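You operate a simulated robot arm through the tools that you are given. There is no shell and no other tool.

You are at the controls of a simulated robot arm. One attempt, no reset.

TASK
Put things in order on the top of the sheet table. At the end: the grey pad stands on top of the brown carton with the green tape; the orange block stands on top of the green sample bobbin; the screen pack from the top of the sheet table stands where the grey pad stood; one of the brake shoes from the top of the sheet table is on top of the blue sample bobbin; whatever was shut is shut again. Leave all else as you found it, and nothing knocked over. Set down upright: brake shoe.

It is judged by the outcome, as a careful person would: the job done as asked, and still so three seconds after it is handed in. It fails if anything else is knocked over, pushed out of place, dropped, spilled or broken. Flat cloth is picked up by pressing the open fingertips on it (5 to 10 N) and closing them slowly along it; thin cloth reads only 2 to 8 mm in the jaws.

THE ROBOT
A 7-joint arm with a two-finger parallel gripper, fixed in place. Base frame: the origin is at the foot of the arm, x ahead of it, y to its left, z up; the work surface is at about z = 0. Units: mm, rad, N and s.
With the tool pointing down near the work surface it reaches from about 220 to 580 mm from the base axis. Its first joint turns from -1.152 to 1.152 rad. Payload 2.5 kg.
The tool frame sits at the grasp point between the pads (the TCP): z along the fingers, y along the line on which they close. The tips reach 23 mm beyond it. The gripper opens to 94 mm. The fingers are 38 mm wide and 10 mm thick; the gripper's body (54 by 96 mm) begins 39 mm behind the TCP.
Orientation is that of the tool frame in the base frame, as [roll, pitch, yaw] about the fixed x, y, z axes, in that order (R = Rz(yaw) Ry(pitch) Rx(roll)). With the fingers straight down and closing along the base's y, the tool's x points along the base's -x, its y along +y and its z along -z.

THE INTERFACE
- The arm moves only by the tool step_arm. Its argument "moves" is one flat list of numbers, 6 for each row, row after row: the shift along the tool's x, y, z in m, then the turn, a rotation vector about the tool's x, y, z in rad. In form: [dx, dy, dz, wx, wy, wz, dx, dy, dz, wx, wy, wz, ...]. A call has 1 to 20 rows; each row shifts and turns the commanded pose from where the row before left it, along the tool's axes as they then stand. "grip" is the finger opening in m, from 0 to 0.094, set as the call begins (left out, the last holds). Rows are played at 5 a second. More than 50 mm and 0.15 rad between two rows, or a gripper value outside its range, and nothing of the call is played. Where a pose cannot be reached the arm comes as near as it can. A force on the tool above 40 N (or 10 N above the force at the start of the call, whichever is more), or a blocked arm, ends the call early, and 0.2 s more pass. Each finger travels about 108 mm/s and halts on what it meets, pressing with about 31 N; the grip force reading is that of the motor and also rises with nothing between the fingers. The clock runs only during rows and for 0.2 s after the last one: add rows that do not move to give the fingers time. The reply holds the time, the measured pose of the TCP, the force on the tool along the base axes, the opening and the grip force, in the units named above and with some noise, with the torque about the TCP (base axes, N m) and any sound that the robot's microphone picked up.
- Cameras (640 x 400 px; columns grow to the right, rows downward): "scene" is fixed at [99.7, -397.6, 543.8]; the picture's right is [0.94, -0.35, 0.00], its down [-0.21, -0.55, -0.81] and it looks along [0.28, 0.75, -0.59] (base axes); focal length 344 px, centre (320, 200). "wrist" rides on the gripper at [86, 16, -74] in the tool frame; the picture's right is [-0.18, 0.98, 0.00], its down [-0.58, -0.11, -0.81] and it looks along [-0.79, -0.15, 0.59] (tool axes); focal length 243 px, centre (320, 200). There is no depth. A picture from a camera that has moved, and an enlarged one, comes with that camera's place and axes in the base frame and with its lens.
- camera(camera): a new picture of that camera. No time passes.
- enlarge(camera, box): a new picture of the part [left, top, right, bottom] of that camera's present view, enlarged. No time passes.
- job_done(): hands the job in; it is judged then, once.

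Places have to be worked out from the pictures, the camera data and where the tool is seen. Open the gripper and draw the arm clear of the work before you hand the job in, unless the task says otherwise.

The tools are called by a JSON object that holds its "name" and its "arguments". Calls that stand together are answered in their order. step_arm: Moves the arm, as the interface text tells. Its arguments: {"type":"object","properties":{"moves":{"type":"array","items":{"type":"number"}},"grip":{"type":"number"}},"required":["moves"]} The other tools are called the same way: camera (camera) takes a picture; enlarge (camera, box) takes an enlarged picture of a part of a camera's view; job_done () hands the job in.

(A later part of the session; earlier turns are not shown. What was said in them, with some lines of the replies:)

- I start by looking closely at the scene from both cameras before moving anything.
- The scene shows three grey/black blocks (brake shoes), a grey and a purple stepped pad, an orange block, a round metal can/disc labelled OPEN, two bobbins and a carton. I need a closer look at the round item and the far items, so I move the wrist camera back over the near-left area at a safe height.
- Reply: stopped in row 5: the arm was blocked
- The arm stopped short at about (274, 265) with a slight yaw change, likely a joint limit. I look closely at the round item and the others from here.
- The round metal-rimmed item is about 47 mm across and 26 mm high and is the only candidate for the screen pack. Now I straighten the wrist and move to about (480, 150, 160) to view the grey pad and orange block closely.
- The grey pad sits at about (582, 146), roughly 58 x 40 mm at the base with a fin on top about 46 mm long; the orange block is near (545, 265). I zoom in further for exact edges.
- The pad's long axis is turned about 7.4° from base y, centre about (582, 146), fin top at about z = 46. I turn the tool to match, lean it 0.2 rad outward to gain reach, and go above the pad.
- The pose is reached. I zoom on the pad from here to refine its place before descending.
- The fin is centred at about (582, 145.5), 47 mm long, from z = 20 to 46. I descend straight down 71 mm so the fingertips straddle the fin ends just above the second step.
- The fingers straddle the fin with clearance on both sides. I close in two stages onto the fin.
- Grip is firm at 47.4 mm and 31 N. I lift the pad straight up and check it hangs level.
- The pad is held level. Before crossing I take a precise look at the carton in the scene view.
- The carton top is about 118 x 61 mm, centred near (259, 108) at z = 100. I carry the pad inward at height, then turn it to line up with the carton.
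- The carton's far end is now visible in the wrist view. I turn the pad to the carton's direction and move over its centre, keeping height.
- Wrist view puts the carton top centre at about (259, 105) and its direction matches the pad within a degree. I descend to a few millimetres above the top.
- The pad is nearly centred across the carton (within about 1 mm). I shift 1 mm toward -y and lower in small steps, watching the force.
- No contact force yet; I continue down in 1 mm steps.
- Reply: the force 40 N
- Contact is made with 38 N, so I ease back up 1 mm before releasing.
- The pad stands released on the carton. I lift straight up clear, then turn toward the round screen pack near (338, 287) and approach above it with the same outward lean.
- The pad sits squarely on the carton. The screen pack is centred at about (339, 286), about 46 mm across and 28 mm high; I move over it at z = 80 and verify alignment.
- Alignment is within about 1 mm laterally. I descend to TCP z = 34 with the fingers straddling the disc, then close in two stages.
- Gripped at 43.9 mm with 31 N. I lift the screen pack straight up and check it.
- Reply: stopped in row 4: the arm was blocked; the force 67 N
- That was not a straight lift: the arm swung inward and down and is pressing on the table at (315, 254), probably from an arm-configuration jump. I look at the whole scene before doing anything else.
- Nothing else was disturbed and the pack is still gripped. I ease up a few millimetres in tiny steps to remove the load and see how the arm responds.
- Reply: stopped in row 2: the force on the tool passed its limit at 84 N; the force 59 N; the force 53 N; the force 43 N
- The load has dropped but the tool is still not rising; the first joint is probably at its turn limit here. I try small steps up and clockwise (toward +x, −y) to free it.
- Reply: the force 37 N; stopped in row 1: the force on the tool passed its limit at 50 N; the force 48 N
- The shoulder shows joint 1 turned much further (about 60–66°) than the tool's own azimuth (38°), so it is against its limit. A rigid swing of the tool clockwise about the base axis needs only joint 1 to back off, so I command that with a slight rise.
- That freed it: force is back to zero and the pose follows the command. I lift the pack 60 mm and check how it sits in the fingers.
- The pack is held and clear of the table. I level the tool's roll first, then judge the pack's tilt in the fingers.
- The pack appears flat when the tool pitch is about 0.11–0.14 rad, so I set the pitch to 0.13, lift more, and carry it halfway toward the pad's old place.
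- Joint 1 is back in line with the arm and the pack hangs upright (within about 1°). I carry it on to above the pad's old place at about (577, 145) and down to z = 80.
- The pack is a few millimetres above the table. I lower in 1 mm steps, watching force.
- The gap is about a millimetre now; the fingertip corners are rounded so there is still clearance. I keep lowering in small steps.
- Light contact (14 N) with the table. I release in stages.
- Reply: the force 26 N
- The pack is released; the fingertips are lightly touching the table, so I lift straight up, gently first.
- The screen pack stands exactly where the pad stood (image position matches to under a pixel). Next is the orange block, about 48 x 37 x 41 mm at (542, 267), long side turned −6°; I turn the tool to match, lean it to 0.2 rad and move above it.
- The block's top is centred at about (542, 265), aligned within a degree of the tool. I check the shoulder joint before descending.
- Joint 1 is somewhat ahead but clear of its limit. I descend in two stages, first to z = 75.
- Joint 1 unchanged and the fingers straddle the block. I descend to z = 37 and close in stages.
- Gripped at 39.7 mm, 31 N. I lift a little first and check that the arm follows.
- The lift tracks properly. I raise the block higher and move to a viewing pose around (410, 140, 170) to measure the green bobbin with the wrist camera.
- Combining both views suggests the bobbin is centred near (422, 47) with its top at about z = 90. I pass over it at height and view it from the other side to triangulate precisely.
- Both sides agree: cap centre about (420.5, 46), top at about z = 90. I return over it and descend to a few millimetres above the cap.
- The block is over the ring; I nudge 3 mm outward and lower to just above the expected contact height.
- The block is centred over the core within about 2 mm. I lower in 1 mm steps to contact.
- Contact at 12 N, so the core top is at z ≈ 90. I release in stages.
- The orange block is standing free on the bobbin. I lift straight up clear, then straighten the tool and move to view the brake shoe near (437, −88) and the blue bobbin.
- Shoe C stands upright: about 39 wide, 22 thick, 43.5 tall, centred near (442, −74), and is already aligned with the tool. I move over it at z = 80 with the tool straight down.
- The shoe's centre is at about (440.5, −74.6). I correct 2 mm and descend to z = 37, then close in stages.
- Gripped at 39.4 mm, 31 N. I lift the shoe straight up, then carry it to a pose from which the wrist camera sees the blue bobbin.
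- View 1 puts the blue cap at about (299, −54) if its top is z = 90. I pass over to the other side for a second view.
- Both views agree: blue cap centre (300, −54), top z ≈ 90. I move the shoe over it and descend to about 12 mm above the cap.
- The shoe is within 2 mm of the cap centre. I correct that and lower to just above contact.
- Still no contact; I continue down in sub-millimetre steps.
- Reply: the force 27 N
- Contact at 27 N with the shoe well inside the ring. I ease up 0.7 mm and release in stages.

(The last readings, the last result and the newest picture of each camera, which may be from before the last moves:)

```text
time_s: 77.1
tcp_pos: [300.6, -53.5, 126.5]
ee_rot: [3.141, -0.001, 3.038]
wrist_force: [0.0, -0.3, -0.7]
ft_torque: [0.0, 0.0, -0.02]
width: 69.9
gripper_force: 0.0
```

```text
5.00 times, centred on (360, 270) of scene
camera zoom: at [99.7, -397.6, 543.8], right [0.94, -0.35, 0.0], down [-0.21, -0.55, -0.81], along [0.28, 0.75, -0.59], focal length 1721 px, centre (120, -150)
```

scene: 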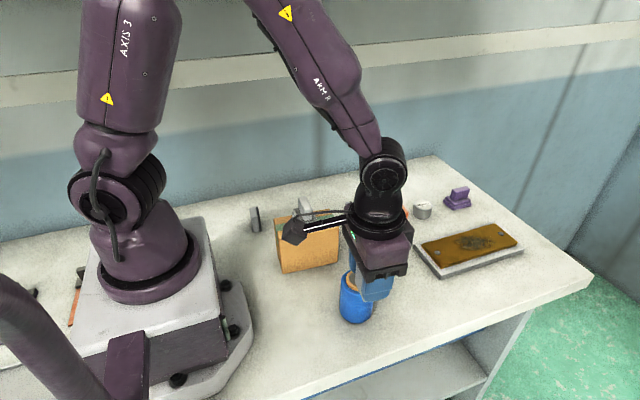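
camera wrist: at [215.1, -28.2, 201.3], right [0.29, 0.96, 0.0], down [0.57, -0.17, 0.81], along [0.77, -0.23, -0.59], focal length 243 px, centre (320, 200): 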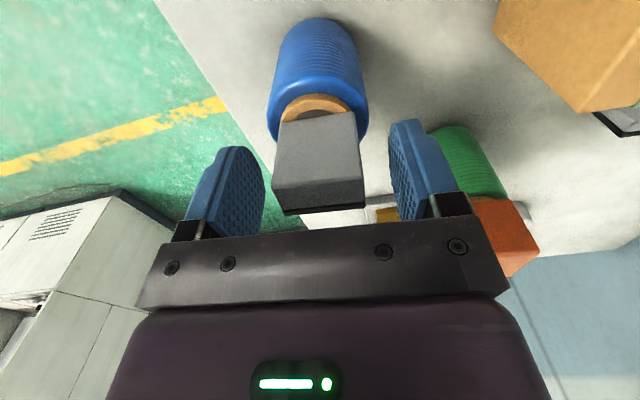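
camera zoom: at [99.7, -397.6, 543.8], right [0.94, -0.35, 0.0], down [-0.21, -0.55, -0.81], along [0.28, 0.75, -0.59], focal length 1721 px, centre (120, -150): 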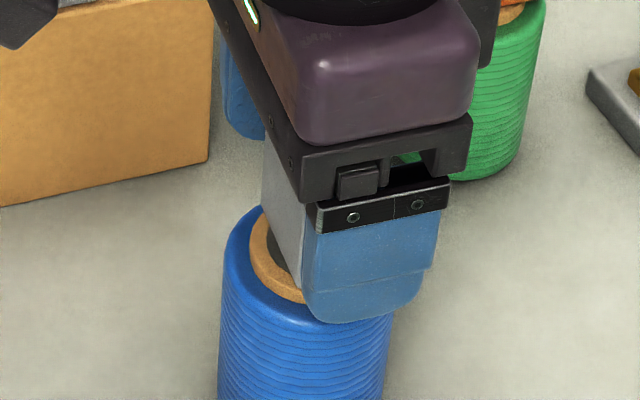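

The shoe is released and standing. I lift straight up well clear and back off to a neutral place above the table.

{"name": "step_arm", "arguments": {"moves": [0, 0, -0.005, 0, 0, 0, 0, 0, -0.02, 0, 0, 0, 0, 0, -0.035, 0, 0, 0, 0, 0, -0.04, 0, 0, 0, 0, 0, -0.04, 0, 0, 0, 0, 0, 0, 0, 0, 0]}}

{"name": "camera", "arguments": {"camera": "wrist"}}

{"name": "camera", "arguments": {"camera": "scene"}}

{"name": "enlarge", "arguments": {"camera": "scene", "box": [325, 220, 395, 330]}}

```text
time_s: 78.5
tcp_pos: [300.7, -52.6, 266.1]
ee_rot: [3.141, 0.0, 3.038]
wrist_force: [0.1, 0.2, 0.8]
ft_torque: [-0.01, -0.01, -0.01]
width: 70.1
gripper_force: 0.1
```

```text
taken
camera wrist: at [214.6, -27.6, 341.0], right [0.29, 0.96, 0.0], down [0.57, -0.17, 0.81], along [0.77, -0.23, -0.59], focal length 243 px, centre (320, 200)
```

wrist: 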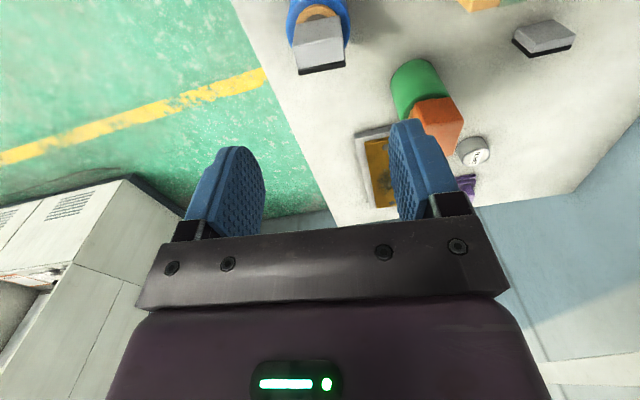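

```text
taken
```

scene: 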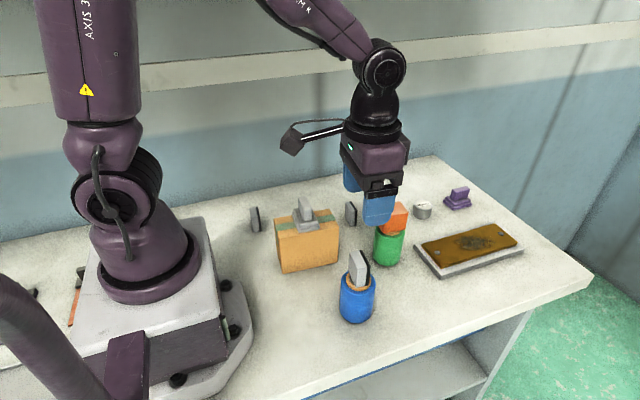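

```text
3.64 times, centred on (360, 275) of scene
camera zoom: at [99.7, -397.6, 543.8], right [0.94, -0.35, 0.0], down [-0.21, -0.55, -0.81], along [0.28, 0.75, -0.59], focal length 1252 px, centre (174, -73)
```

zoom: 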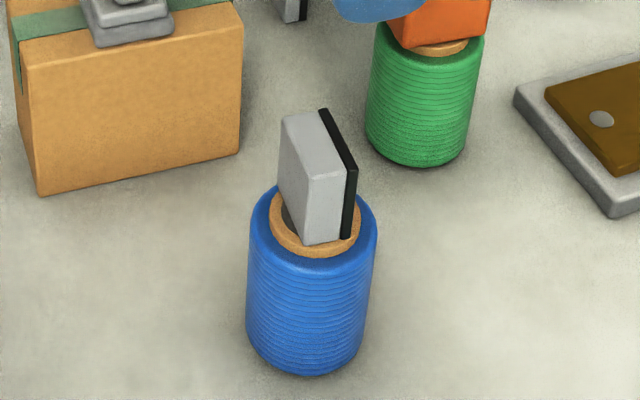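

The shoe stands upright on the blue bobbin. I raise the arm further, open the gripper fully and inspect every placed item.

{"name": "step_arm", "arguments": {"moves": [0, -0.025, -0.025, 0, 0, 0, 0, -0.025, -0.025, 0, 0, 0, 0, -0.025, 0, 0, 0, 0, 0, 0, 0, 0, 0, 0, 0, 0, 0, 0, 0, 0], "grip": 0.094}}

{"name": "camera", "arguments": {"camera": "scene"}}

{"name": "enlarge", "arguments": {"camera": "scene", "box": [240, 170, 360, 280]}}

{"name": "enlarge", "arguments": {"camera": "scene", "box": [360, 170, 500, 280]}}

```text
time_s: 79.7
tcp_pos: [290.3, -128.0, 315.1]
ee_rot: [3.14, 0.0, 3.037]
wrist_force: [0.2, 1.6, -0.9]
ft_torque: [0.03, 0.0, 0.04]
width: 93.8
gripper_force: 0.1
```

```text
taken
```

scene: 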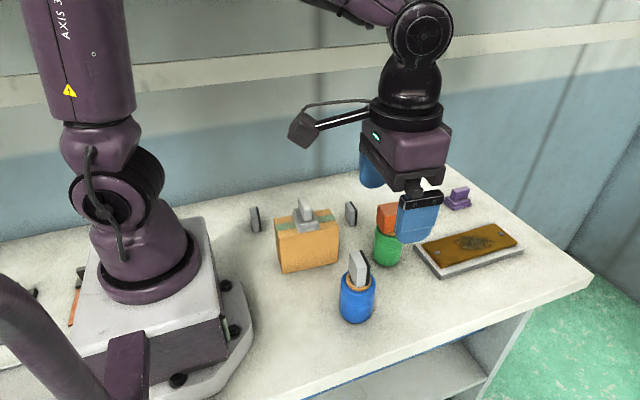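

```text
3.64 times, centred on (300, 225) of scene
camera zoom: at [99.7, -397.6, 543.8], right [0.94, -0.35, 0.0], down [-0.21, -0.55, -0.81], along [0.28, 0.75, -0.59], focal length 1252 px, centre (393, 109)
```

zoom: 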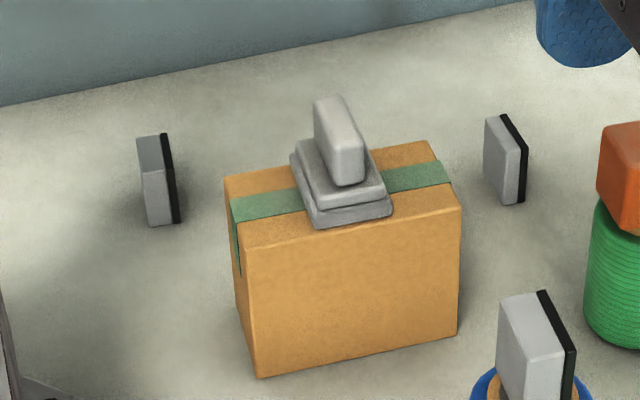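

```text
3.64 times, centred on (430, 225) of scene
camera zoom: at [99.7, -397.6, 543.8], right [0.94, -0.35, 0.0], down [-0.21, -0.55, -0.81], along [0.28, 0.75, -0.59], focal length 1252 px, centre (-80, 109)
```

zoom: 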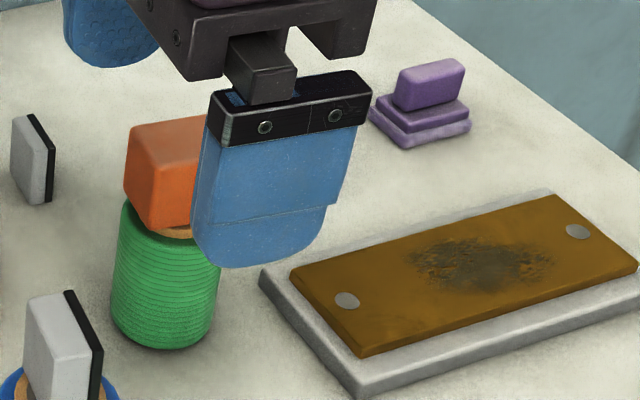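

The stacks and undisturbed items look right. The arm hides the screen pack from the scene camera, so I check it and the rest through the wrist camera.

{"name": "camera", "arguments": {"camera": "wrist"}}

{"name": "enlarge", "arguments": {"camera": "wrist", "box": [380, 20, 560, 200]}}

{"name": "enlarge", "arguments": {"camera": "scene", "box": [325, 230, 395, 330]}}

```text
taken
camera wrist: at [205.5, -103.2, 390.9], right [0.29, 0.96, 0.0], down [0.57, -0.17, 0.81], along [0.77, -0.23, -0.59], focal length 243 px, centre (320, 200)
```

wrist: 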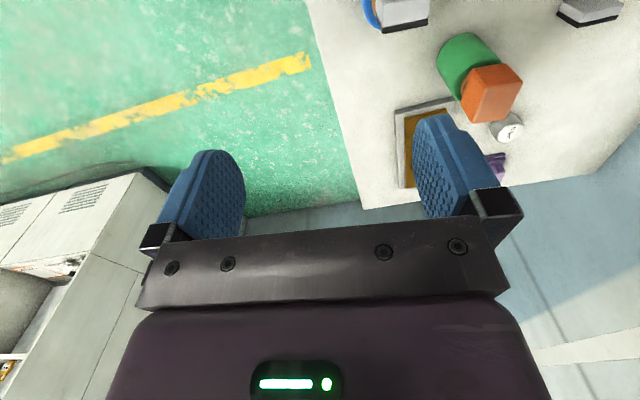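

```text
2.22 times, centred on (470, 110) of wrist
camera zoom: at [205.5, -103.2, 390.9], right [0.29, 0.96, 0.0], down [0.57, -0.17, 0.81], along [0.77, -0.23, -0.59], focal length 539 px, centre (-13, 400)
```

zoom: 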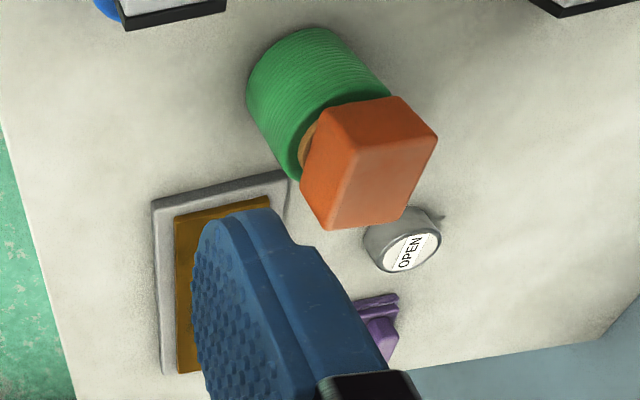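

```text
4.00 times, centred on (360, 280) of scene
camera zoom: at [99.7, -397.6, 543.8], right [0.94, -0.35, 0.0], down [-0.21, -0.55, -0.81], along [0.28, 0.75, -0.59], focal length 1377 px, centre (160, -120)
```

zoom: 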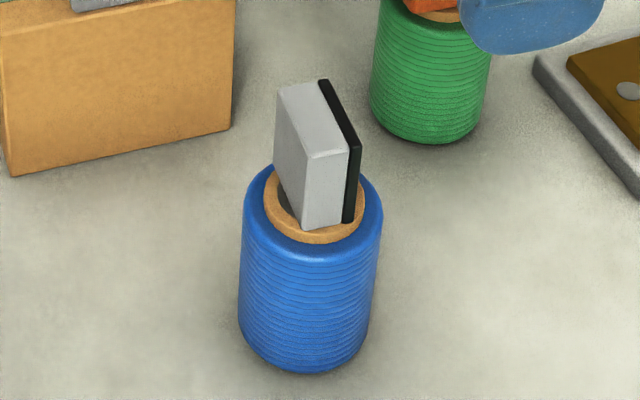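

Everything stands. For certainty about which object is the screen pack, I look at the cabinet contents visible at the lower left of the wrist view.

{"name": "enlarge", "arguments": {"camera": "wrist", "box": [0, 240, 110, 400]}}

{"name": "enlarge", "arguments": {"camera": "scene", "box": [300, 300, 560, 400]}}

{"name": "enlarge", "arguments": {"camera": "scene", "box": [0, 240, 120, 350]}}

```text
2.50 times, centred on (55, 320) of wrist
camera zoom: at [205.5, -103.2, 390.9], right [0.29, 0.96, 0.0], down [0.57, -0.17, 0.81], along [0.77, -0.23, -0.59], focal length 606 px, centre (982, -100)
```

zoom: 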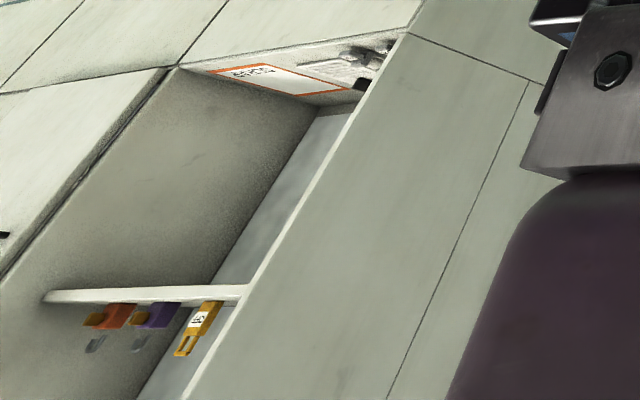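

```text
2.46 times, centred on (430, 350) of scene
camera zoom: at [99.7, -397.6, 543.8], right [0.94, -0.35, 0.0], down [-0.21, -0.55, -0.81], along [0.28, 0.75, -0.59], focal length 847 px, centre (49, -169)
```

zoom: 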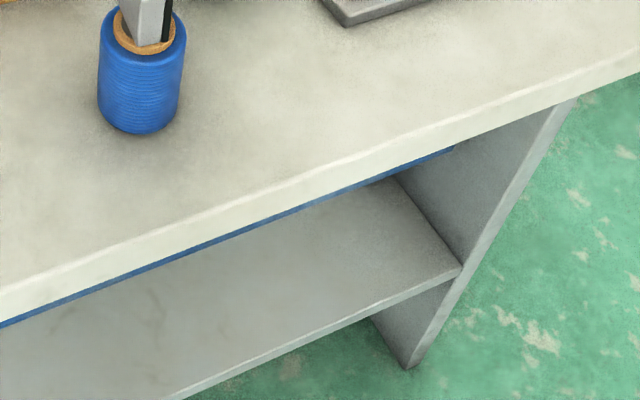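

```text
3.64 times, centred on (60, 295) of scene
camera zoom: at [99.7, -397.6, 543.8], right [0.94, -0.35, 0.0], down [-0.21, -0.55, -0.81], along [0.28, 0.75, -0.59], focal length 1252 px, centre (1266, -146)
```

zoom: 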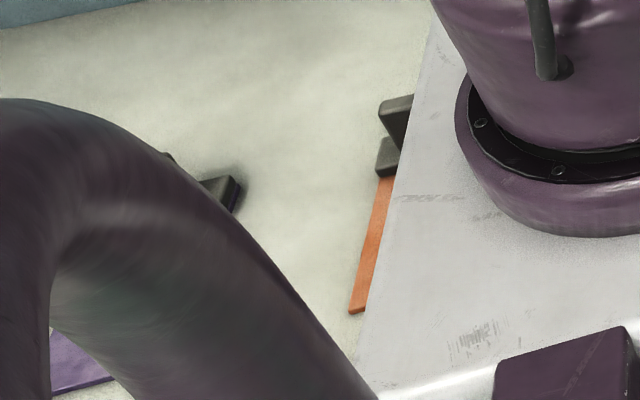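

All four placements are confirmed:
- The grey pad is on the carton.
- The orange block is on the green bobbin.
- The screen pack is in the pad's old place.
- One brake shoe stands upright on the blue bobbin.

Nothing was opened, the other items are where they were, and the gripper is open and clear of the work, so I hand the job in.

{"name": "job_done", "arguments": {}}

```text
The job is handed in.
```

I finished the job and handed it in. The last camera check showed everything standing where you asked:

- **Grey pad:** it stands on top of the brown carton with the green tape, lined up with the carton.
- **Orange block:** it stands on top of the green sample bobbin, roughly centred on the core.
- **Screen pack:** it stands where the grey pad stood. I took the screen pack to be the round metal-rimmed piece labelled "OPEN". It was the only item on the table that fitted.
- **Brake shoe:** the one that stood between the blue bobbin and the brown plate is now upright on top of the blue sample bobbin.

I opened nothing, so there was nothing to shut again. The other two brake shoes, the purple pad and the brown plate looked undisturbed in the last pictures.

One thing went wrong along the way. While I was lifting the screen pack, the arm hit a joint limit and swung off course. It pressed the pack against the table with about 65 N (up to 84 N at one point) and dragged it a few centimetres. I freed it and levelled it again, and saw no damage to the pack or the table. Nothing else was touched.
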